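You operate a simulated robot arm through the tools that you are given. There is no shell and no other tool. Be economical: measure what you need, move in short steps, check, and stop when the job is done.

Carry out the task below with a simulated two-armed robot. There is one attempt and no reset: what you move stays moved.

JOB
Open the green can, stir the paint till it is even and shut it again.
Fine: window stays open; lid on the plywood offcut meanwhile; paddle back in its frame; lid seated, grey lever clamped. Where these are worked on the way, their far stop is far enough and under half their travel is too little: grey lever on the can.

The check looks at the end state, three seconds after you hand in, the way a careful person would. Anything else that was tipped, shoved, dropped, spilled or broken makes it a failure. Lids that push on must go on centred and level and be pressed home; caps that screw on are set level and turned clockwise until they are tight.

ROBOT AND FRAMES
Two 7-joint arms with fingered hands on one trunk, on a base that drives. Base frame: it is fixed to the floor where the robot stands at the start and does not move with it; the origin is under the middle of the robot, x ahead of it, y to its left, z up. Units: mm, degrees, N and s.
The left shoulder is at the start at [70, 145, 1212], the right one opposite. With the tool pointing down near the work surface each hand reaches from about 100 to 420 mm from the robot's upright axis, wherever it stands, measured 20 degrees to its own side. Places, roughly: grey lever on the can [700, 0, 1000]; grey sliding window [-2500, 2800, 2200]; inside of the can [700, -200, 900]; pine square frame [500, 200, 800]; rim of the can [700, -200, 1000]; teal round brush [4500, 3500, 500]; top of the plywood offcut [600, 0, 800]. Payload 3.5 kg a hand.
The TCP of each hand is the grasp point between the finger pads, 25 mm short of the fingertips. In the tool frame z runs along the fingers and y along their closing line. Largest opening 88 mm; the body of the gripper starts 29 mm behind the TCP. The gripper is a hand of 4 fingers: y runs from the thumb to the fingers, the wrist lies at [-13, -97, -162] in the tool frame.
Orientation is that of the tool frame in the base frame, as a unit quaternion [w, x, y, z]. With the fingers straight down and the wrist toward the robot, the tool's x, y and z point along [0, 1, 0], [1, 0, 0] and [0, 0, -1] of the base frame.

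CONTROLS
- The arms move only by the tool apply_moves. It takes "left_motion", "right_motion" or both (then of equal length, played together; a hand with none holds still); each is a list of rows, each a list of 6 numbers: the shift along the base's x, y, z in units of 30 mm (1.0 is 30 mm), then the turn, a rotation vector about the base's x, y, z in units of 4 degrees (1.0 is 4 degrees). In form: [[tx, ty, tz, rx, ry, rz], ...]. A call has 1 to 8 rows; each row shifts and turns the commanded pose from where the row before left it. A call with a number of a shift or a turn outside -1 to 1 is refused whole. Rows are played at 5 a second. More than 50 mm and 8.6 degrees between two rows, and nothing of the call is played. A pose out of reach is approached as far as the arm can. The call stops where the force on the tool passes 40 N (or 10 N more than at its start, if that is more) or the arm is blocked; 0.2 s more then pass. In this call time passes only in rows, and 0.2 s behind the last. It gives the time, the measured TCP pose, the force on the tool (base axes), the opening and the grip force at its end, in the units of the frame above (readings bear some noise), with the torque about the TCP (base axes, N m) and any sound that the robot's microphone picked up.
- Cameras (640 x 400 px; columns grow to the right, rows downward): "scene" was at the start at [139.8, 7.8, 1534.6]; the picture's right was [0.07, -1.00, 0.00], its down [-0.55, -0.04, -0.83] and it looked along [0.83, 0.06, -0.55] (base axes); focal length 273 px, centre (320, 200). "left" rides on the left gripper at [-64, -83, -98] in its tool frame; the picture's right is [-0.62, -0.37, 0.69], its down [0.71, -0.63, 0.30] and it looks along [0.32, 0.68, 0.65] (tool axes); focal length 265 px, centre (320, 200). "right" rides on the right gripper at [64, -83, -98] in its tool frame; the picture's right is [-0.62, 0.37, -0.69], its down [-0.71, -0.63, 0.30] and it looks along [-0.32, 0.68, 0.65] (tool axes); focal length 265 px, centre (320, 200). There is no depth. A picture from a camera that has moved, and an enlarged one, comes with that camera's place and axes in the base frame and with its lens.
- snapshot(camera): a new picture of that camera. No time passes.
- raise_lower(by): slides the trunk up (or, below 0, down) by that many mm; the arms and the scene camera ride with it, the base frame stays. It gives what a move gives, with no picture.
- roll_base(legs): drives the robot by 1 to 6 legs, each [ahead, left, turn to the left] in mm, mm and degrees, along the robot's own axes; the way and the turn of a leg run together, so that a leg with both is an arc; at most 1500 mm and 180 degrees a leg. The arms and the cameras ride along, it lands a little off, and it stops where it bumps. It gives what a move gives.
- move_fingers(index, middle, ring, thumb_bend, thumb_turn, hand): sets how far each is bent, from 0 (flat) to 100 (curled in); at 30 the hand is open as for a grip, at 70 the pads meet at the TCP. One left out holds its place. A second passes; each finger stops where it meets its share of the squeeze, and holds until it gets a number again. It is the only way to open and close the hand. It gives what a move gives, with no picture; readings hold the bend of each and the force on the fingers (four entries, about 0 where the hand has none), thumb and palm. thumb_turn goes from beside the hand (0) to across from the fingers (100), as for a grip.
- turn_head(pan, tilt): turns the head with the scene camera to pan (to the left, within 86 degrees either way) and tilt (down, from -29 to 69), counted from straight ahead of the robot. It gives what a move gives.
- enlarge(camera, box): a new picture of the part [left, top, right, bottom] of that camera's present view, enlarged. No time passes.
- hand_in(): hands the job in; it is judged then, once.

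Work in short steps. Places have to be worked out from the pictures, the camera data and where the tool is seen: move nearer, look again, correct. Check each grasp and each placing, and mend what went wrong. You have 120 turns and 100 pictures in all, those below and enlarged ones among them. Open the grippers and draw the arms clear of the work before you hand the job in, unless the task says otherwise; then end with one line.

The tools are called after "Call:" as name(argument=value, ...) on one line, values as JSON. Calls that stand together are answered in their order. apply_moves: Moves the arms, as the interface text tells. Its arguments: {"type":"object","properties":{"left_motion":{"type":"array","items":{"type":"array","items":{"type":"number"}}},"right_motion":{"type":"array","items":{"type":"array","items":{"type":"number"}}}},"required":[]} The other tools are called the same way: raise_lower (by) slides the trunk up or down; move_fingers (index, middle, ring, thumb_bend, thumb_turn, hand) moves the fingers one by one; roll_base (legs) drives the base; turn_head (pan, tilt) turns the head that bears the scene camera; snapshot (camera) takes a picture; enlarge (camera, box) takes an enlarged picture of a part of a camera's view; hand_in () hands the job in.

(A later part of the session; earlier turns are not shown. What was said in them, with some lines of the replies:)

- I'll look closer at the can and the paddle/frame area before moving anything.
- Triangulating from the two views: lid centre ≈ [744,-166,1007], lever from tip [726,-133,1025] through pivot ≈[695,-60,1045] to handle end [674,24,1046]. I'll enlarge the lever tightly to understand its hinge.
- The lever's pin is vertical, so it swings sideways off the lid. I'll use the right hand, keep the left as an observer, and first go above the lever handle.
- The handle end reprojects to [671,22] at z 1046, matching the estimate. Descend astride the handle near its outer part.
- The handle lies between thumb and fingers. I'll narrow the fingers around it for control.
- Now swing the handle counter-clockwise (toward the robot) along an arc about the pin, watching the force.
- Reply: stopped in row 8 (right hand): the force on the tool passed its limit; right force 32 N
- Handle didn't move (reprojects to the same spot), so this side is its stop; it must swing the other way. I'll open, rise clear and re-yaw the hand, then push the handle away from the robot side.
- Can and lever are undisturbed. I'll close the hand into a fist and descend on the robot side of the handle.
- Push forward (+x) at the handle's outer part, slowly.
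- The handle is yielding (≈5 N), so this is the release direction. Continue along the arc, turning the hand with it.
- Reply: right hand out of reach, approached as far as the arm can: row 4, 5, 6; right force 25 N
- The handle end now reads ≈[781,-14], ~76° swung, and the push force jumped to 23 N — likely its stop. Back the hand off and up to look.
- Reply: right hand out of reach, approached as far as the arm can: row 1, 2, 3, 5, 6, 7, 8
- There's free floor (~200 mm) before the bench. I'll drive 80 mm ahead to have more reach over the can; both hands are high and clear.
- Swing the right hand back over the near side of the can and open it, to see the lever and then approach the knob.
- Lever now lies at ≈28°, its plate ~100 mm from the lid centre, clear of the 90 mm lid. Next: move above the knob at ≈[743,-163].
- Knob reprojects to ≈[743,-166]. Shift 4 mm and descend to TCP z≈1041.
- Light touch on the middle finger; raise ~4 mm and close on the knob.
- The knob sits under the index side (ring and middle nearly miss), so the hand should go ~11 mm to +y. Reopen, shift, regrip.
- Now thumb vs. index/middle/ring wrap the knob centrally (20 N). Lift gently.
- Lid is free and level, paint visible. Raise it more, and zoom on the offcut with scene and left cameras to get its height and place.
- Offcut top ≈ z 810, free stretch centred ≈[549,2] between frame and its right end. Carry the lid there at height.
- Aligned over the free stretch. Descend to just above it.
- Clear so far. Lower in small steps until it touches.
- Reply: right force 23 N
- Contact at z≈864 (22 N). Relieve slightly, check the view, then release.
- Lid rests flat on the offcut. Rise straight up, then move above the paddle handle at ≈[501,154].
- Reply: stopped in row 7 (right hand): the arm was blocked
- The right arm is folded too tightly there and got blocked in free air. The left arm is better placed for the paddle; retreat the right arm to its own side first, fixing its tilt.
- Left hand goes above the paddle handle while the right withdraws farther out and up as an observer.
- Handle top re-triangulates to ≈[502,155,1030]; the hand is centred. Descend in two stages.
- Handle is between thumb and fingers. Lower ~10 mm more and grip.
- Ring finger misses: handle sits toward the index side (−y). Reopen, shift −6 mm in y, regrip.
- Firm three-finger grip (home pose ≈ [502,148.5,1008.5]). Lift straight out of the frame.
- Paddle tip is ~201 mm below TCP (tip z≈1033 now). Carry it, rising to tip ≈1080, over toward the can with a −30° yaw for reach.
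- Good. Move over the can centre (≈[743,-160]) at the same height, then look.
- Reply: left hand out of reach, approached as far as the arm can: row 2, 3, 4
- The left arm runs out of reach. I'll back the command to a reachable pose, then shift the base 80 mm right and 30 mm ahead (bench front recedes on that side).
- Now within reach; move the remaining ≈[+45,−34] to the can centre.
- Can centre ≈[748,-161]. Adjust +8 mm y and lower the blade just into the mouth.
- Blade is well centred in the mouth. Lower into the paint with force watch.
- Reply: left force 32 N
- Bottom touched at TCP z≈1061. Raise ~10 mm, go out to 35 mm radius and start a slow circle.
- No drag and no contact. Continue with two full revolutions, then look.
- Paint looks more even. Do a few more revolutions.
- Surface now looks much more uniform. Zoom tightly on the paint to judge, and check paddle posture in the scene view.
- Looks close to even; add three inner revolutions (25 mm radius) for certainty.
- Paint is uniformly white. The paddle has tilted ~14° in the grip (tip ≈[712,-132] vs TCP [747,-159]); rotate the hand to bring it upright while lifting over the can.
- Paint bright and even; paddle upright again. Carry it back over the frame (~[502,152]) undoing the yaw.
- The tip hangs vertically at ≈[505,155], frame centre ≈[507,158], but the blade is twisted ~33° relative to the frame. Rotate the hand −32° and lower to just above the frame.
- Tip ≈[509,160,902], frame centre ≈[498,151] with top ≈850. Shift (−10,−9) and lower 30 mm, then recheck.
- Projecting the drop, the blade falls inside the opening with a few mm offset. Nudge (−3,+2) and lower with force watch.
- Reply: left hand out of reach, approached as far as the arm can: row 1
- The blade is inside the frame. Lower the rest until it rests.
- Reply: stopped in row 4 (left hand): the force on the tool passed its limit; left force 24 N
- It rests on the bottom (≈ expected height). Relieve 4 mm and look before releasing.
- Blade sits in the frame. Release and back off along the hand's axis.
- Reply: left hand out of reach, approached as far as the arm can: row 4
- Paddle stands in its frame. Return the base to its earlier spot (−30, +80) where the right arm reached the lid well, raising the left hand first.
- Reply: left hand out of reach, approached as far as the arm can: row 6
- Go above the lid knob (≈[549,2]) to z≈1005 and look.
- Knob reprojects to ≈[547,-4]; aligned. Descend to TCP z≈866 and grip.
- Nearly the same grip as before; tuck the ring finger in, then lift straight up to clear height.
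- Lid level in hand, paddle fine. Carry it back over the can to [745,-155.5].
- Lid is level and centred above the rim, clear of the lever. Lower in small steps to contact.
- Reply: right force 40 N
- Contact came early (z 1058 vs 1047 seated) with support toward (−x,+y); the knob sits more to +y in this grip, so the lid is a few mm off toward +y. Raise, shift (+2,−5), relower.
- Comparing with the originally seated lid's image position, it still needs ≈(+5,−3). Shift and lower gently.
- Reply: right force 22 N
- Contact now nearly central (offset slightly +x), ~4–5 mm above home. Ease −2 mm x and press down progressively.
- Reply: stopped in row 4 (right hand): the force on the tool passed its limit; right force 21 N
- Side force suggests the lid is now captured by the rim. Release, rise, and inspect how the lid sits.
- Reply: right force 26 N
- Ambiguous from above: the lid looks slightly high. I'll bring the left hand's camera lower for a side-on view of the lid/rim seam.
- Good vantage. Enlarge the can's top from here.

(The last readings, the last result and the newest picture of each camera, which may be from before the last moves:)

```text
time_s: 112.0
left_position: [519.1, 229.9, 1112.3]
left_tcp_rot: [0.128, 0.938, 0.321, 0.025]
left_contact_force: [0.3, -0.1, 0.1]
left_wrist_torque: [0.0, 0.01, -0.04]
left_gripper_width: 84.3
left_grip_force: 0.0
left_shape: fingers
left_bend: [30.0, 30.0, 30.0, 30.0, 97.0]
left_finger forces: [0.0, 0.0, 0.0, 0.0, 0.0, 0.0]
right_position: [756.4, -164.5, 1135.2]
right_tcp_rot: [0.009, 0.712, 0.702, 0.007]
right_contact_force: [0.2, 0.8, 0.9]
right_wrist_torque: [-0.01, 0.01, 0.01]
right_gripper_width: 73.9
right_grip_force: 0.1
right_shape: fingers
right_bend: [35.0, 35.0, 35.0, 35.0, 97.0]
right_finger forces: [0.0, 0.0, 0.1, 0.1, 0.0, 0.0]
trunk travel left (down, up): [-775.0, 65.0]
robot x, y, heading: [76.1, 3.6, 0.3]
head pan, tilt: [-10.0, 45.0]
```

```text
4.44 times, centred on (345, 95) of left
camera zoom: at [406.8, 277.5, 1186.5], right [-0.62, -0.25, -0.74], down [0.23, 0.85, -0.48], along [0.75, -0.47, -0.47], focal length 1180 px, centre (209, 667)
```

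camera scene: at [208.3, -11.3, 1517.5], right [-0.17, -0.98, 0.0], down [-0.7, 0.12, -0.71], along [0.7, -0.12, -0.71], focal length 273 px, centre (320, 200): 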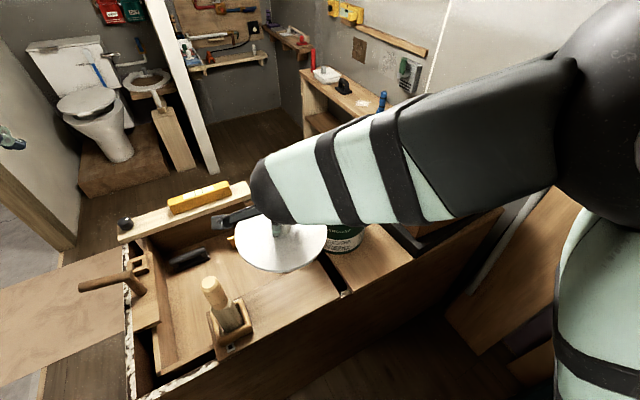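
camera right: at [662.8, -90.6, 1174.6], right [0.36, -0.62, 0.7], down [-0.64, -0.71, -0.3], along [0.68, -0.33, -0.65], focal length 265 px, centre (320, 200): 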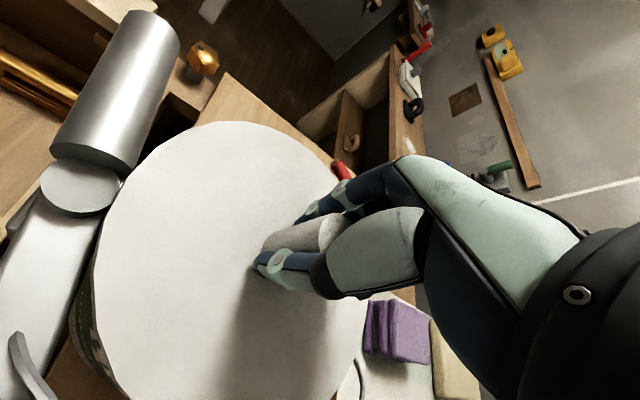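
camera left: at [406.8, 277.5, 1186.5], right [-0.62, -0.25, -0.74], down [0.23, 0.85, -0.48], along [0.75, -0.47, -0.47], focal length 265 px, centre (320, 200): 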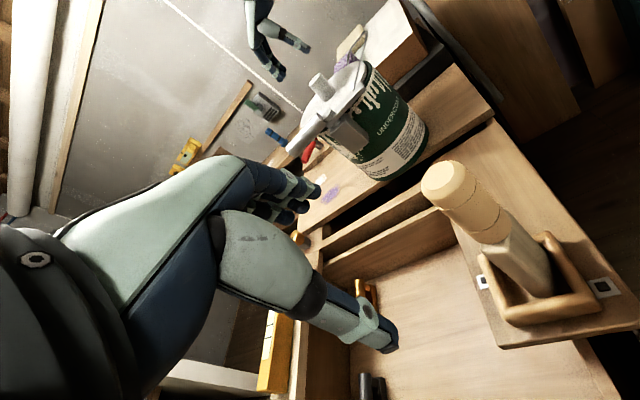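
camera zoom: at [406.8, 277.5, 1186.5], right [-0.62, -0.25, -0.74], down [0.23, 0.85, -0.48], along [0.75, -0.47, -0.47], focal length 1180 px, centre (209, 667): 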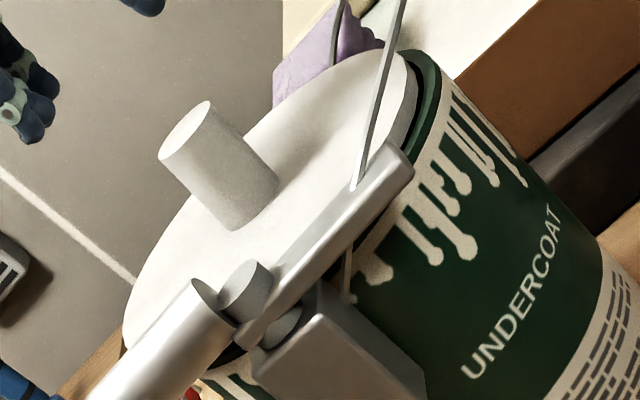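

The seam shows rim interior exposed on the (−x,−y) side: the lid rides ~6 mm too far +x (and ~2 mm +y). Regrip the knob with the hand recentred at ≈[751,-154].

Call:
apply_moves(right_motion=[[-0.18, 0.35, -0.7, 0, 0.3, 0], [0, 0, -0.8, 0, 0, 0], [0, 0, -0.8, 0, 0, 0], [0, 0, -0.4, 0, 0, 0]])

Call:
move_fingers(hand="right", index=78, middle=78, ring=78, thumb_bend=75)

```text
time_s: 113.0
left_position: [518.8, 232.3, 1112.9]
left_tcp_rot: [0.129, 0.938, 0.322, 0.025]
left_contact_force: [0.3, -0.3, -0.8]
left_wrist_torque: [0.0, 0.0, -0.01]
left_gripper_width: 84.7
left_grip_force: 0.0
left_shape: fingers
left_bend: [30.0, 30.0, 30.0, 30.0, 97.0]
left_finger forces: [0.0, 0.0, 0.1, 0.0, 0.0, 0.1]
right_position: [748.5, -151.4, 1055.5]
right_tcp_rot: [0.001, 0.712, 0.702, 0.0]
right_contact_force: [-0.5, -0.1, 0.5]
right_wrist_torque: [-0.04, 0.01, 0.02]
right_gripper_width: 73.9
right_grip_force: 0.0
right_shape: fingers
right_bend: [35.0, 35.0, 35.0, 35.0, 97.0]
right_finger forces: [0.0, 0.0, 0.1, 0.1, 0.0, 0.0]
trunk travel left (down, up): [-775.0, 65.0]
robot x, y, heading: [79.6, -0.4, 0.2]
head pan, tilt: [-10.0, 45.0]
```

```text
time_s: 114.0
left_position: [518.8, 231.5, 1112.8]
left_tcp_rot: [0.129, 0.937, 0.323, 0.026]
left_contact_force: [0.0, 0.2, -0.3]
left_wrist_torque: [0.01, -0.01, 0.02]
left_gripper_width: 84.3
left_grip_force: 0.0
left_shape: fingers
left_bend: [30.0, 30.0, 30.0, 30.0, 97.0]
left_finger forces: [0.1, 0.0, 0.1, 0.1, 0.0, 0.0]
right_position: [749.5, -152.1, 1054.6]
right_tcp_rot: [0.002, 0.712, 0.702, -0.001]
right_contact_force: [0.2, -1.1, -1.1]
right_wrist_torque: [0.02, -0.03, -0.01]
right_gripper_width: 8.6
right_grip_force: 21.7
right_shape: fingers
right_bend: [75.0, 72.0, 76.0, 65.0, 92.0]
right_finger forces: [7.5, 8.6, 9.2, 0.0, 18.4, 0.1]
trunk travel left (down, up): [-775.0, 65.0]
robot x, y, heading: [77.6, 1.0, 0.3]
head pan, tilt: [-10.0, 45.0]
```

The fingers closed more than before; check the grip with one picture.

Call:
enlarge(camera="right", box=[80, 100, 440, 380])

```text
1.43 times, centred on (260, 240) of right
camera zoom: at [666.6, -87.6, 1154.3], right [0.36, -0.62, 0.69], down [-0.64, -0.71, -0.3], along [0.68, -0.34, -0.65], focal length 379 px, centre (406, 143)
```

zoom: 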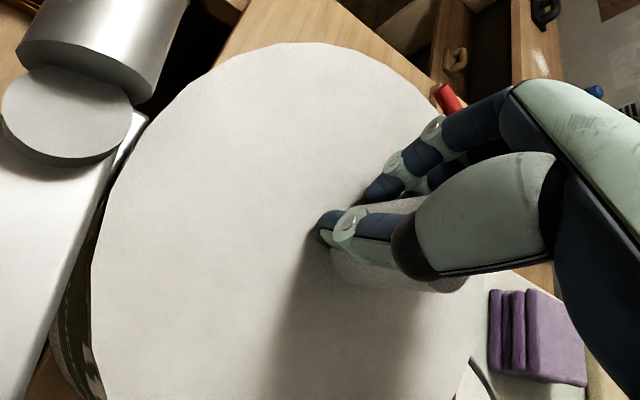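

The thumb landed on the knob's +y flank; the knob is ~7 mm more −y than the hand. Reopen, shift −7 mm y, regrip.

Call:
move_fingers(hand="right", index=35, middle=35, ring=35, thumb_bend=35)

Call:
apply_moves(right_motion=[[-0.05, -0.25, 0, 0, 0, 0]])

Call:
move_fingers(hand="right", index=78, middle=78, ring=78, thumb_bend=75)

```text
time_s: 115.0
left_position: [517.4, 231.8, 1112.3]
left_tcp_rot: [0.129, 0.938, 0.322, 0.025]
left_contact_force: [-0.4, -0.5, 0.2]
left_wrist_torque: [0.02, -0.01, 0.03]
left_gripper_width: 84.4
left_grip_force: 0.0
left_shape: fingers
left_bend: [30.0, 30.0, 30.0, 30.0, 97.0]
left_finger forces: [0.0, 0.0, 0.0, 0.0, 0.0, 0.1]
right_position: [750.0, -152.2, 1055.8]
right_tcp_rot: [0.002, 0.712, 0.702, 0.0]
right_contact_force: [-0.2, 0.3, -0.3]
right_wrist_torque: [-0.02, 0.01, 0.0]
right_gripper_width: 73.8
right_grip_force: 0.0
right_shape: fingers
right_bend: [35.0, 35.0, 35.0, 35.0, 97.0]
right_finger forces: [0.0, 0.1, 0.1, 0.0, 0.1, 0.1]
trunk travel left (down, up): [-775.0, 65.0]
robot x, y, heading: [80.9, -0.6, 0.0]
head pan, tilt: [-10.0, 45.0]
```

```text
time_s: 115.4
left_position: [518.6, 231.4, 1112.9]
left_tcp_rot: [0.129, 0.937, 0.323, 0.026]
left_contact_force: [0.2, 0.4, -0.3]
left_wrist_torque: [0.0, 0.03, 0.01]
left_gripper_width: 84.4
left_grip_force: 0.1
left_shape: fingers
left_bend: [30.0, 30.0, 30.0, 30.0, 97.0]
left_finger forces: [0.0, 0.1, 0.0, 0.0, 0.0, 0.0]
right_position: [747.3, -159.5, 1055.6]
right_tcp_rot: [0.002, 0.712, 0.703, 0.001]
right_contact_force: [0.5, 0.6, 0.0]
right_wrist_torque: [-0.01, -0.01, 0.0]
right_gripper_width: 74.1
right_grip_force: 0.0
right_shape: fingers
right_bend: [35.0, 35.0, 35.0, 35.0, 97.0]
right_finger forces: [0.0, 0.0, 0.0, 0.0, 0.0, 0.0]
trunk travel left (down, up): [-775.0, 65.0]
robot x, y, heading: [78.1, 4.1, 0.0]
head pan, tilt: [-10.0, 45.0]
```

```text
time_s: 116.4
left_position: [519.8, 231.8, 1113.3]
left_tcp_rot: [0.129, 0.937, 0.322, 0.026]
left_contact_force: [-0.6, 0.2, -0.3]
left_wrist_torque: [0.02, 0.02, 0.02]
left_gripper_width: 84.6
left_grip_force: 0.0
left_shape: fingers
left_bend: [30.0, 30.0, 30.0, 30.0, 97.0]
left_finger forces: [0.1, 0.1, 0.1, 0.0, 0.1, 0.0]
right_position: [748.3, -160.1, 1055.1]
right_tcp_rot: [0.001, 0.712, 0.702, 0.0]
right_contact_force: [0.0, -0.9, -0.9]
right_wrist_torque: [0.02, 0.09, 0.01]
right_gripper_width: 18.5
right_grip_force: 17.1
right_shape: fingers
right_bend: [72.0, 65.0, 78.0, 59.0, 94.0]
right_finger forces: [8.0, 8.7, 1.2, 0.0, 16.7, 0.1]
trunk travel left (down, up): [-775.0, 65.0]
robot x, y, heading: [76.5, -0.5, -0.0]
head pan, tilt: [-10.0, 45.0]
```

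Grip now matches the very first grasp (72/65/78/59), so the lid is off home by ≈(+3,−5). Raise 7 mm, move (−3,+5), and lower to contact.

Call:
apply_moves(right_motion=[[0, 0, 0.3, 0, 0, 0], [-0.1, 0.17, 0, 0, 0, 0], [0, 0, 0, 0, 0, 0], [0, 0, -0.2, 0, 0, 0], [0, 0, -0.2, 0, 0, 0], [0, 0, -0.15, 0, 0, 0]])

```text
time_s: 117.8
left_position: [515.8, 231.8, 1114.7]
left_tcp_rot: [0.13, 0.938, 0.321, 0.026]
left_contact_force: [-0.1, 0.1, 0.6]
left_wrist_torque: [0.01, -0.03, 0.0]
left_gripper_width: 84.7
left_grip_force: 0.1
left_shape: fingers
left_bend: [30.0, 30.0, 30.0, 30.0, 97.0]
left_finger forces: [0.0, 0.0, 0.1, 0.1, 0.0, 0.0]
right_position: [745.5, -156.0, 1053.1]
right_tcp_rot: [0.007, 0.713, 0.701, 0.005]
right_contact_force: [4.7, -3.2, 19.2]
right_wrist_torque: [0.11, 0.14, 0.04]
right_gripper_width: 18.1
right_grip_force: 20.3
right_shape: fingers
right_bend: [72.0, 65.0, 78.0, 60.0, 94.0]
right_finger forces: [10.0, 11.4, 2.5, 0.0, 16.7, 0.0]
trunk travel left (down, up): [-775.0, 65.0]
robot x, y, heading: [78.7, 1.5, 0.3]
head pan, tilt: [-10.0, 45.0]
```

Central contact now (small torque). Press down firmly.

Call:
apply_moves(right_motion=[[0, 0, -0.2, 0, 0, 0], [0, 0, -0.2, 0, 0, 0], [0, 0, -0.2, 0, 0, 0], [0, 0, -0.2, 0, 0, 0]])

Call:
enlarge(camera="left", box=[280, 50, 410, 140])

```text
time_s: 118.4
left_position: [515.2, 231.9, 1114.4]
left_tcp_rot: [0.129, 0.938, 0.322, 0.027]
left_contact_force: [0.3, 0.2, 0.6]
left_wrist_torque: [0.02, 0.0, 0.03]
left_gripper_width: 84.8
left_grip_force: 0.0
left_shape: fingers
left_bend: [30.0, 30.0, 30.0, 30.0, 97.0]
left_finger forces: [0.1, 0.0, 0.0, 0.1, 0.1, 0.0]
right_position: [749.2, -155.6, 1049.3]
right_tcp_rot: [0.011, 0.713, 0.701, 0.01]
right_contact_force: [-5.4, 0.0, 15.5]
right_wrist_torque: [0.09, 0.23, 0.07]
right_gripper_width: 18.9
right_grip_force: 20.0
right_shape: fingers
right_bend: [73.0, 73.0, 78.0, 59.0, 93.0]
right_finger forces: [6.9, 9.6, 3.8, 0.0, 19.3, 0.0]
trunk travel left (down, up): [-775.0, 65.0]
robot x, y, heading: [77.5, 3.5, 0.1]
head pan, tilt: [-10.0, 45.0]
stopped in row 3 (right hand): the force on the tool passed its limit (the readings are from after the stop); the commanded pose is now the measured one
```

```text
4.44 times, centred on (345, 95) of left
camera zoom: at [403.2, 277.6, 1187.5], right [-0.62, -0.25, -0.74], down [0.23, 0.85, -0.48], along [0.75, -0.47, -0.46], focal length 1180 px, centre (209, 667)
```

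zoom: 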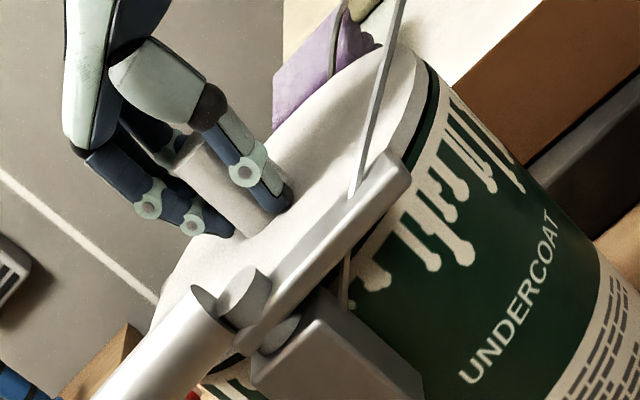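

Lid edge now meets the rim all round and looks level. Release, make a fist and press on the knob to drive it home.

Call:
move_fingers(hand="right", index=35, middle=35, ring=35, thumb_bend=35)

Call:
apply_moves(right_motion=[[0, 0, 0.6, 0, 0, 0], [0, 0, 0.9, 0, 0, 0], [-0.1, -0.05, 0.6, 0, 0.4, 0]])

Call:
move_fingers(hand="right", index=70, middle=70, ring=70, thumb_bend=70)

Call:
enlarge(camera="scene", box=[270, 130, 390, 230])

```text
time_s: 119.4
left_position: [517.4, 231.3, 1113.7]
left_tcp_rot: [0.13, 0.938, 0.321, 0.027]
left_contact_force: [0.6, 0.5, 0.6]
left_wrist_torque: [0.02, -0.01, 0.02]
left_gripper_width: 84.6
left_grip_force: 0.0
left_shape: fingers
left_bend: [30.0, 30.0, 30.0, 30.0, 97.0]
left_finger forces: [0.0, 0.1, 0.0, 0.1, 0.0, 0.0]
right_position: [750.0, -155.6, 1045.7]
right_tcp_rot: [0.009, 0.713, 0.702, 0.008]
right_contact_force: [1.8, 0.6, 6.8]
right_wrist_torque: [-0.01, 0.02, -0.09]
right_gripper_width: 71.5
right_grip_force: 3.6
right_shape: fingers
right_bend: [35.0, 35.0, 35.0, 37.0, 97.0]
right_finger forces: [0.1, 2.6, 0.0, 0.1, 4.5, 0.0]
trunk travel left (down, up): [-775.0, 65.0]
robot x, y, heading: [79.7, 0.9, 0.1]
head pan, tilt: [-10.0, 45.0]
```

```text
time_s: 120.2
left_position: [519.5, 232.0, 1112.6]
left_tcp_rot: [0.13, 0.938, 0.322, 0.026]
left_contact_force: [0.6, -1.1, -0.9]
left_wrist_torque: [0.0, -0.02, -0.01]
left_gripper_width: 84.5
left_grip_force: 0.0
left_shape: fingers
left_bend: [30.0, 30.0, 30.0, 30.0, 97.0]
left_finger forces: [0.0, 0.0, 0.0, 0.0, 0.0, 0.0]
right_position: [746.2, -156.5, 1107.2]
right_tcp_rot: [-0.002, 0.712, 0.702, -0.002]
right_contact_force: [-0.7, 0.7, -0.1]
right_wrist_torque: [-0.03, -0.03, -0.02]
right_gripper_width: 73.9
right_grip_force: 0.1
right_shape: fingers
right_bend: [35.0, 35.0, 35.0, 35.0, 97.0]
right_finger forces: [0.1, 0.1, 0.0, 0.1, 0.0, 0.1]
trunk travel left (down, up): [-775.0, 65.0]
robot x, y, heading: [79.5, 4.8, -0.0]
head pan, tilt: [-10.0, 45.0]
```

```text
time_s: 121.2
left_position: [519.1, 231.4, 1112.2]
left_tcp_rot: [0.129, 0.938, 0.321, 0.026]
left_contact_force: [0.6, 1.1, 1.1]
left_wrist_torque: [0.03, 0.0, 0.03]
left_gripper_width: 84.3
left_grip_force: 0.0
left_shape: fingers
left_bend: [30.0, 30.0, 30.0, 30.0, 97.0]
left_finger forces: [0.1, 0.0, 0.0, 0.0, 0.0, 0.0]
right_position: [747.0, -157.7, 1107.6]
right_tcp_rot: [0.0, 0.713, 0.702, -0.001]
right_contact_force: [0.5, 0.1, -0.6]
right_wrist_torque: [-0.01, 0.02, -0.01]
right_gripper_width: 0.0
right_grip_force: 0.0
right_shape: fingers
right_bend: [70.0, 70.0, 70.0, 70.0, 97.0]
right_finger forces: [0.0, 0.0, 0.0, 0.1, 0.1, 0.0]
trunk travel left (down, up): [-775.0, 65.0]
robot x, y, heading: [78.9, 0.0, -0.1]
head pan, tilt: [-10.0, 45.0]
```

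```text
4.00 times, centred on (330, 180) of scene
camera zoom: at [209.8, -11.0, 1517.4], right [-0.17, -0.98, 0.0], down [-0.7, 0.12, -0.71], along [0.7, -0.12, -0.71], focal length 1091 px, centre (280, 280)
```

zoom: 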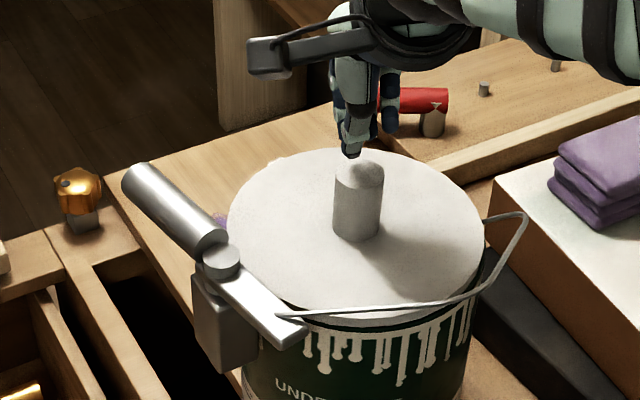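

Lid image position now matches the original seated state. Press down on the knob with the fist.

Call:
apply_moves(right_motion=[[0, 0, -0.4, 0, 0, 0], [0, 0, -0.3, 0, 0, 0], [0, 0, -0.2, 0, 0, 0], [0, 0, -0.2, 0, 0, 0], [0, 0, -0.2, 0, 0, 0], [0, 0, -0.2, 0, 0, 0], [0, 0, -0.2, 0, 0, 0], [0, 0, -0.2, 0, 0, 0]])

Call:
apply_moves(right_motion=[[0, 0, -0.2, 0, 0, 0], [0, 0, -0.2, 0, 0, 0], [0, 0, -0.2, 0, 0, 0]])

```text
time_s: 122.2
left_position: [516.3, 232.5, 1113.3]
left_tcp_rot: [0.13, 0.938, 0.321, 0.027]
left_contact_force: [-0.9, 0.3, -0.4]
left_wrist_torque: [-0.01, 0.03, -0.02]
left_gripper_width: 84.6
left_grip_force: 0.0
left_shape: fingers
left_bend: [30.0, 30.0, 30.0, 30.0, 97.0]
left_finger forces: [0.0, 0.0, 0.0, 0.0, 0.0, 0.0]
right_position: [751.1, -156.9, 1091.3]
right_tcp_rot: [0.01, 0.713, 0.701, 0.011]
right_contact_force: [-7.0, -0.3, 23.8]
right_wrist_torque: [0.22, 0.48, 0.06]
right_gripper_width: 1.4
right_grip_force: 12.1
right_shape: fingers
right_bend: [70.0, 70.0, 70.0, 70.0, 97.0]
right_finger forces: [0.1, 0.0, 0.0, 0.0, 23.4, 0.0]
trunk travel left (down, up): [-775.0, 65.0]
robot x, y, heading: [77.7, 1.2, 0.2]
head pan, tilt: [-10.0, 45.0]
stopped in row 4 (right hand): the force on the tool passed its limit (the readings are from after the stop); the commanded pose is now the measured one
```

```text
time_s: 122.8
left_position: [516.2, 231.6, 1114.2]
left_tcp_rot: [0.13, 0.938, 0.321, 0.026]
left_contact_force: [0.3, -0.1, -0.4]
left_wrist_torque: [-0.02, -0.01, -0.01]
left_gripper_width: 84.6
left_grip_force: 0.1
left_shape: fingers
left_bend: [30.0, 30.0, 30.0, 30.0, 97.0]
left_finger forces: [0.1, 0.0, 0.0, 0.0, 0.0, 0.0]
right_position: [753.7, -157.5, 1093.6]
right_tcp_rot: [0.017, 0.715, 0.699, 0.021]
right_contact_force: [-8.6, -1.2, 31.9]
right_wrist_torque: [0.3, 0.75, 0.09]
right_gripper_width: 4.4
right_grip_force: 15.5
right_shape: fingers
right_bend: [70.0, 70.0, 70.0, 69.0, 97.0]
right_finger forces: [0.0, 0.0, 0.1, 0.1, 31.3, 0.1]
trunk travel left (down, up): [-775.0, 65.0]
robot x, y, heading: [81.4, 2.5, -0.1]
head pan, tilt: [-10.0, 45.0]
stopped in row 2 (right hand): the force on the tool passed its limit (the readings are from after the stop); the commanded pose is now the measured one
```

Pressed with >40 N and it's stable. Now lift off, move over to the lid-side of the lever handle (≈[788,-72]) to push it back.

Call:
apply_moves(right_motion=[[0, 0, 0.6, 0, 0.4, 0], [0, 0, 0.6, 0, 0.37, 0], [0.4, 0.9, 0, 0, 0, 0], [0.4, 1, 0, 0, 0, 0], [0.35, 0.93, 0, 0, 0, 0]])

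Call:
enlarge(camera="left", box=[280, 50, 410, 140])

```text
time_s: 124.0
left_position: [518.4, 232.2, 1112.9]
left_tcp_rot: [0.129, 0.938, 0.321, 0.026]
left_contact_force: [0.1, -0.9, 0.2]
left_wrist_torque: [0.01, 0.0, 0.0]
left_gripper_width: 84.4
left_grip_force: 0.0
left_shape: fingers
left_bend: [30.0, 30.0, 30.0, 30.0, 97.0]
left_finger forces: [0.0, 0.0, 0.0, 0.1, 0.0, 0.0]
right_position: [790.9, -71.5, 1118.9]
right_tcp_rot: [-0.008, 0.714, 0.7, -0.008]
right_contact_force: [-1.2, -0.4, -0.2]
right_wrist_torque: [-0.01, 0.02, 0.02]
right_gripper_width: 0.0
right_grip_force: 0.0
right_shape: fingers
right_bend: [70.0, 70.0, 70.0, 70.0, 97.0]
right_finger forces: [0.0, 0.1, 0.0, 0.1, 0.1, 0.0]
trunk travel left (down, up): [-775.0, 65.0]
robot x, y, heading: [78.6, -0.4, -0.1]
head pan, tilt: [-10.0, 45.0]
```

```text
4.44 times, centred on (345, 95) of left
camera zoom: at [406.0, 278.0, 1186.9], right [-0.62, -0.25, -0.74], down [0.23, 0.84, -0.48], along [0.75, -0.47, -0.47], focal length 1180 px, centre (209, 667)
```

zoom: 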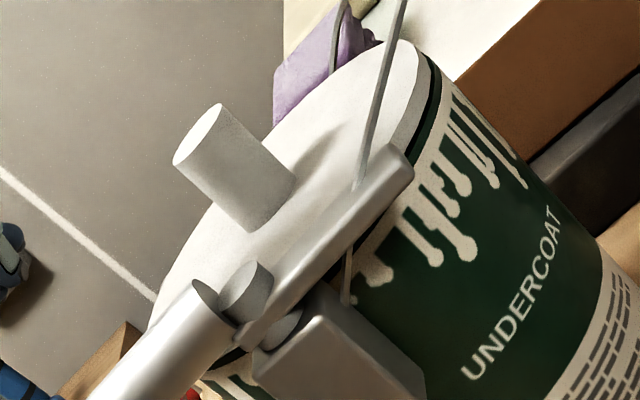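

Lid is home and level. Lower the fist beside the handle.

Call:
apply_moves(right_motion=[[0, -0.1, -0.8, 0, -0.25, 0], [0, 0, -0.8, 0, 0, 0], [0, 0, -0.7, 0, 0, 0]])

Call:
apply_moves(right_motion=[[0, 0.3, 0, 0, 0, 0], [0, 0.3, 0, 0, 0, 0], [-0.05, 0.3, 0, 0, 0, 0], [-0.05, 0.3, 0, 0, 0, 0], [-0.1, 0.3, 0, 0, 0, 0], [-0.15, 0.3, 0, 0, 0, 0], [-0.2, 0.3, 0, 0, 0, 0]])

Call:
snapshot(camera="right")

```text
time_s: 124.8
left_position: [517.4, 231.2, 1112.3]
left_tcp_rot: [0.129, 0.938, 0.321, 0.025]
left_contact_force: [-0.1, 0.2, -0.2]
left_wrist_torque: [0.02, -0.01, -0.01]
left_gripper_width: 84.6
left_grip_force: 0.1
left_shape: fingers
left_bend: [30.0, 30.0, 30.0, 30.0, 97.0]
left_finger forces: [0.0, 0.0, 0.0, 0.1, 0.1, 0.0]
right_position: [788.4, -77.3, 1051.7]
right_tcp_rot: [-0.002, 0.714, 0.7, 0.0]
right_contact_force: [0.3, 0.3, 0.9]
right_wrist_torque: [0.03, 0.03, -0.01]
right_gripper_width: 0.0
right_grip_force: 0.1
right_shape: fingers
right_bend: [70.0, 70.0, 70.0, 70.0, 97.0]
right_finger forces: [0.0, 0.1, 0.0, 0.0, 0.0, 0.0]
trunk travel left (down, up): [-775.0, 65.0]
robot x, y, heading: [77.8, 1.5, -0.1]
head pan, tilt: [-10.0, 45.0]
```

```text
time_s: 126.4
left_position: [519.2, 230.8, 1111.9]
left_tcp_rot: [0.128, 0.938, 0.322, 0.026]
left_contact_force: [-0.4, -0.1, 0.0]
left_wrist_torque: [0.0, -0.01, 0.01]
left_gripper_width: 84.5
left_grip_force: 0.0
left_shape: fingers
left_bend: [30.0, 30.0, 30.0, 30.0, 97.0]
left_finger forces: [0.0, 0.1, 0.0, 0.1, 0.0, 0.0]
right_position: [772.8, -12.5, 1050.8]
right_tcp_rot: [-0.002, 0.714, 0.7, 0.0]
right_contact_force: [2.1, -2.4, 1.2]
right_wrist_torque: [0.0, 0.04, 0.02]
right_gripper_width: 0.0
right_grip_force: 1.6
right_shape: fingers
right_bend: [70.0, 70.0, 70.0, 70.0, 99.0]
right_finger forces: [0.0, 0.0, 0.0, 0.2, 2.9, 0.0]
trunk travel left (down, up): [-775.0, 65.0]
robot x, y, heading: [78.4, 1.7, -0.3]
head pan, tilt: [-10.0, 45.0]
```

```text
5 pictures are left
camera right: at [690.4, 52.0, 1150.0], right [0.36, -0.63, 0.69], down [-0.65, -0.7, -0.31], along [0.68, -0.34, -0.66], focal length 265 px, centre (320, 200)
```

right: 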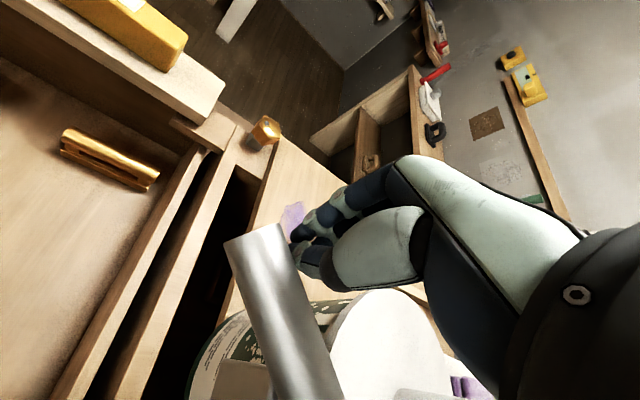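

The handle is at ≈56° now, moving with ~3 N. Continue around the arc toward its clamped stop.

Call:
apply_moves(right_motion=[[-0.22, 0.25, 0, 0, 0, 0], [-0.22, 0.25, 0, 0, 0, 0], [-0.29, 0.23, 0, 0, 0, 0], [-0.29, 0.23, 0, 0, 0, 0], [-0.3, 0.11, 0, 0, 0, 0], [-0.3, 0.1, 0, 0, 0, 0], [-0.3, 0.1, 0, 0, 0, 0]])

Call:
apply_moves(right_motion=[[-0.2, 0.03, 0, 0, 0, 0], [-0.2, 0, 0, 0, 0, 0], [-0.2, 0, 0, 0, 0, 0]])

```text
time_s: 128.0
left_position: [518.7, 230.3, 1112.0]
left_tcp_rot: [0.13, 0.938, 0.321, 0.025]
left_contact_force: [-0.1, -0.1, -0.7]
left_wrist_torque: [0.02, 0.0, -0.01]
left_gripper_width: 84.5
left_grip_force: 0.1
left_shape: fingers
left_bend: [30.0, 30.0, 30.0, 30.0, 97.0]
left_finger forces: [0.0, 0.0, 0.0, 0.0, 0.1, 0.0]
right_position: [715.1, 17.6, 1047.5]
right_tcp_rot: [-0.007, 0.719, 0.695, -0.002]
right_contact_force: [2.2, -0.4, 0.6]
right_wrist_torque: [-0.04, -0.01, -0.01]
right_gripper_width: 0.0
right_grip_force: 1.1
right_shape: fingers
right_bend: [70.0, 70.0, 70.0, 71.0, 98.0]
right_finger forces: [0.1, 0.1, 0.0, 0.0, 1.6, 0.1]
trunk travel left (down, up): [-775.0, 65.0]
robot x, y, heading: [76.8, 2.4, 0.1]
head pan, tilt: [-10.0, 45.0]
```

```text
time_s: 128.8
left_position: [521.7, 232.4, 1111.2]
left_tcp_rot: [0.128, 0.938, 0.323, 0.024]
left_contact_force: [0.0, -0.6, 1.3]
left_wrist_torque: [-0.01, 0.0, 0.01]
left_gripper_width: 84.4
left_grip_force: 0.1
left_shape: fingers
left_bend: [30.0, 30.0, 30.0, 30.0, 97.0]
left_finger forces: [0.0, 0.0, 0.1, 0.0, 0.0, 0.0]
right_position: [704.9, 16.8, 1044.8]
right_tcp_rot: [-0.008, 0.722, 0.692, -0.001]
right_contact_force: [17.7, 2.4, 4.2]
right_wrist_torque: [0.04, 0.08, -0.13]
right_gripper_width: 0.0
right_grip_force: 8.9
right_shape: fingers
right_bend: [66.0, 70.0, 70.0, 74.0, 97.0]
right_finger forces: [0.0, 0.0, 0.0, 0.0, 17.6, 0.1]
trunk travel left (down, up): [-775.0, 65.0]
robot x, y, heading: [79.7, 0.2, 0.2]
head pan, tilt: [-10.0, 45.0]
```

Resistance jumped from 2 to 18 N — likely the stop. Push slightly more to confirm, then look.

Call:
apply_moves(right_motion=[[-0.2, 0, 0, 0, 0, 0], [-0.2, 0, 0, 0, 0, 0]])

Call:
enlarge(camera="left", box=[260, 40, 440, 170])

```text
time_s: 129.4
left_position: [524.4, 232.1, 1111.2]
left_tcp_rot: [0.129, 0.938, 0.321, 0.023]
left_contact_force: [0.1, 0.3, 0.1]
left_wrist_torque: [0.01, 0.02, 0.02]
left_gripper_width: 84.3
left_grip_force: 0.0
left_shape: fingers
left_bend: [30.0, 30.0, 30.0, 30.0, 97.0]
left_finger forces: [0.1, 0.1, 0.0, 0.0, 0.1, 0.0]
right_position: [697.2, 14.7, 1046.2]
right_tcp_rot: [-0.009, 0.724, 0.689, 0.004]
right_contact_force: [29.2, 6.0, 7.8]
right_wrist_torque: [0.08, 0.15, -0.23]
right_gripper_width: 0.0
right_grip_force: 14.9
right_shape: fingers
right_bend: [63.0, 70.0, 69.0, 77.0, 96.0]
right_finger forces: [0.0, 0.0, 0.4, 0.0, 29.3, 0.1]
trunk travel left (down, up): [-775.0, 65.0]
robot x, y, heading: [80.3, 0.2, -0.0]
head pan, tilt: [-10.0, 45.0]
```

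```text
3.08 times, centred on (350, 105) of left
camera zoom: at [411.9, 278.5, 1185.1], right [-0.62, -0.26, -0.74], down [0.23, 0.84, -0.48], along [0.75, -0.47, -0.47], focal length 817 px, centre (228, 492)
```

zoom: 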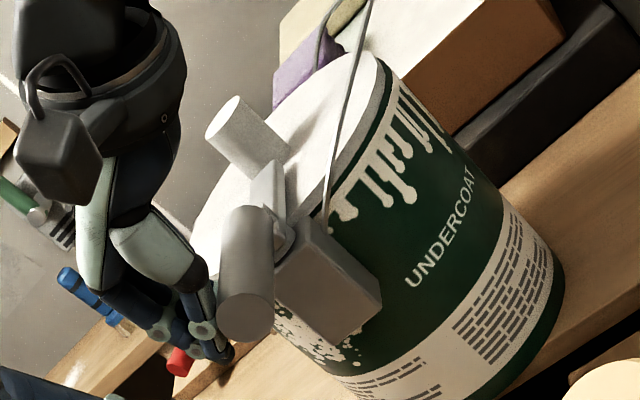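

Lever is radial again with its plate over the lid, firm at 29 N. Back off, rise and retract both arms.

Call:
apply_moves(right_motion=[[0.6, 0, 0, 0, 0, 0], [0.6, 0.1, 0.2, 0, 0, 0], [0, 0, 1, 0, 0, 0], [0, 0, 1, 0, 0, 0], [0, 0, 1, 0, 0, 0], [-0.3, -0.5, 1, 0, 0, 0], [-0.5, -1, 0.8, 0, 0, 0], [-0.5, -1, 0.8, 0, 0, 0]], left_motion=[[0, 0, 0.8, 0, 0, 0], [0, 0.2, 1, 0, 0, 0], [0, 0.2, 1, 0, 0, 0], [0, 0.2, 1, 0, 0, 0], [0, 0.2, 1, 0, 0, 0], [0, 0.2, 1, 0, 0, 0], [0, 0.2, 1, 0, 0, 0], [0, 0, 0.5, 0, 0, 0]])

Call:
apply_moves(right_motion=[[-0.6, -1, 0.3, 0, 0, 0], [-0.6, -1, 0.3, 0, 0, 0], [-0.6, -1, 0.3, 0, 0, 0], [-0.6, -1, 0.3, 0, 0, 0], [-0.6, -1, 0.3, 0, 0, 0], [-0.6, -1, 0.3, 0, 0, 0], [-0.3, -1, 0.3, 0, 0, 0]])

Call:
move_fingers(hand="right", index=30, middle=30, ring=30, thumb_bend=30)

Call:
snapshot(camera="scene")

```text
time_s: 131.2
left_position: [517.6, 265.1, 1331.6]
left_tcp_rot: [0.128, 0.938, 0.321, 0.026]
left_contact_force: [-0.2, 0.1, 1.0]
left_wrist_torque: [-0.02, 0.01, -0.01]
left_gripper_width: 84.3
left_grip_force: 0.2
left_shape: fingers
left_bend: [30.0, 30.0, 30.0, 30.0, 97.0]
left_finger forces: [0.0, 0.0, 0.2, 0.1, 0.0, 0.0]
right_position: [681.5, -46.7, 1224.7]
right_tcp_rot: [-0.002, 0.714, 0.701, 0.0]
right_contact_force: [0.5, -0.8, -0.7]
right_wrist_torque: [-0.03, -0.03, 0.02]
right_gripper_width: 0.0
right_grip_force: 0.1
right_shape: fingers
right_bend: [70.0, 70.0, 70.0, 70.0, 97.0]
right_finger forces: [0.0, 0.0, 0.0, 0.0, 0.1, 0.0]
trunk travel left (down, up): [-775.0, 65.0]
robot x, y, heading: [79.3, 0.8, 0.3]
head pan, tilt: [-10.0, 45.0]
```

```text
time_s: 132.8
left_position: [517.4, 266.4, 1331.9]
left_tcp_rot: [0.13, 0.938, 0.321, 0.026]
left_contact_force: [-0.5, -0.1, 0.8]
left_wrist_torque: [0.01, 0.02, -0.01]
left_gripper_width: 84.4
left_grip_force: 0.0
left_shape: fingers
left_bend: [30.0, 30.0, 30.0, 30.0, 97.0]
left_finger forces: [0.0, 0.1, 0.1, 0.1, 0.0, 0.1]
right_position: [564.2, -258.0, 1287.4]
right_tcp_rot: [-0.001, 0.714, 0.7, 0.0]
right_contact_force: [1.3, 0.0, -0.3]
right_wrist_torque: [0.01, 0.01, 0.0]
right_gripper_width: 0.0
right_grip_force: 0.0
right_shape: fingers
right_bend: [70.0, 70.0, 70.0, 70.0, 97.0]
right_finger forces: [0.1, 0.0, 0.0, 0.0, 0.0, 0.0]
trunk travel left (down, up): [-775.0, 65.0]
robot x, y, heading: [80.2, 4.0, 0.0]
head pan, tilt: [-10.0, 45.0]
```

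```text
time_s: 133.8
left_position: [518.3, 269.3, 1330.5]
left_tcp_rot: [0.13, 0.938, 0.321, 0.026]
left_contact_force: [0.1, -0.4, -0.1]
left_wrist_torque: [0.02, -0.04, 0.01]
left_gripper_width: 84.2
left_grip_force: 0.1
left_shape: fingers
left_bend: [30.0, 30.0, 30.0, 30.0, 97.0]
left_finger forces: [0.0, 0.0, 0.0, 0.0, 0.1, 0.0]
right_position: [566.7, -256.4, 1287.0]
right_tcp_rot: [0.0, 0.714, 0.7, 0.0]
right_contact_force: [0.1, -0.6, -0.3]
right_wrist_torque: [-0.04, -0.02, 0.0]
right_gripper_width: 84.3
right_grip_force: 0.1
right_shape: fingers
right_bend: [30.0, 30.0, 30.0, 30.0, 97.0]
right_finger forces: [0.0, 0.0, 0.0, 0.1, 0.0, 0.0]
trunk travel left (down, up): [-775.0, 65.0]
robot x, y, heading: [77.7, -1.1, 0.3]
head pan, tilt: [-10.0, 45.0]
```

```text
3 pictures are left
camera scene: at [209.7, -11.2, 1517.4], right [-0.17, -0.98, 0.0], down [-0.7, 0.12, -0.71], along [0.7, -0.12, -0.71], focal length 273 px, centre (320, 200)
```

scene: 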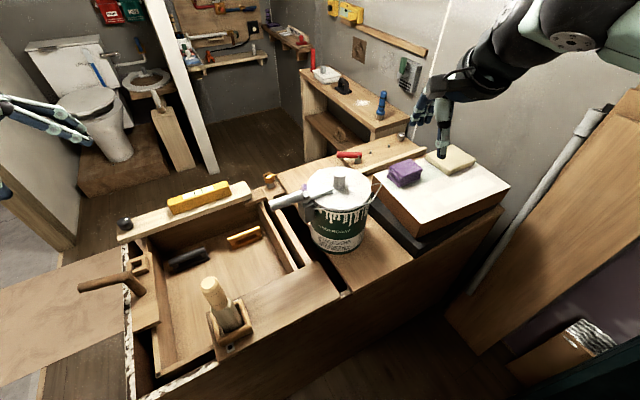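

Everything looks in place; one close check of the can top and lever.

Call:
enlarge(camera="scene", box=[255, 150, 395, 260])

Call:
enlarge(camera="scene", box=[170, 260, 290, 370])

```text
3.64 times, centred on (325, 205) of scene
camera zoom: at [209.7, -11.2, 1517.4], right [-0.17, -0.98, 0.0], down [-0.7, 0.12, -0.71], along [0.7, -0.12, -0.71], focal length 992 px, centre (302, 182)
```

zoom: 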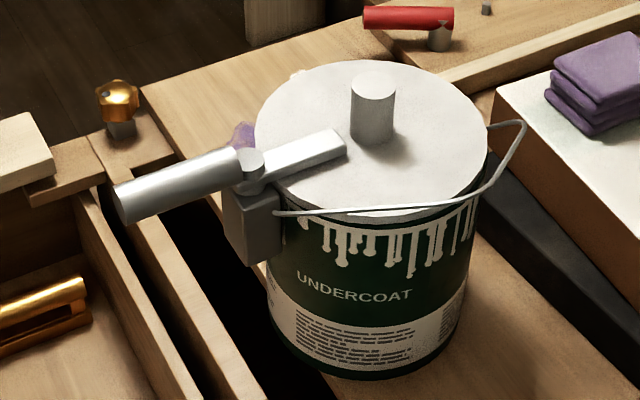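

```text
3.64 times, centred on (230, 315) of scene
camera zoom: at [209.7, -11.2, 1517.4], right [-0.17, -0.98, 0.0], down [-0.7, 0.12, -0.71], along [0.7, -0.12, -0.71], focal length 992 px, centre (647, -218)
```

zoom: 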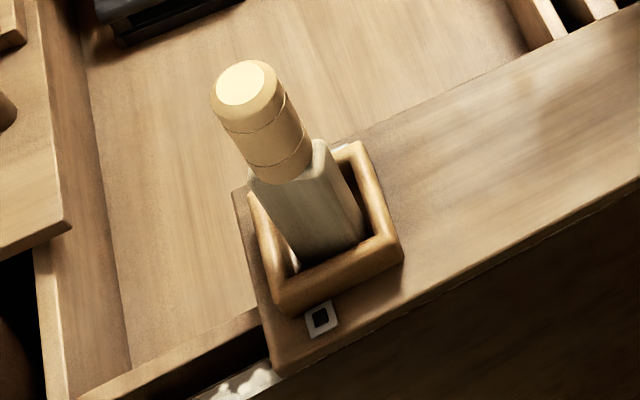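

Lid level and seated, the lever handle end is back at ≈[675,26] (its original clamped position), and the paddle stands in its frame. Nothing else has moved, so I'm handing in.

Call:
hand_in()

```text
The job is handed in.
```

The job is handed in: the paint is stirred to an even white, the lid is pressed home and level, the grey lever is back at its clamped position, the paddle stands in its frame, and I never touched the window.
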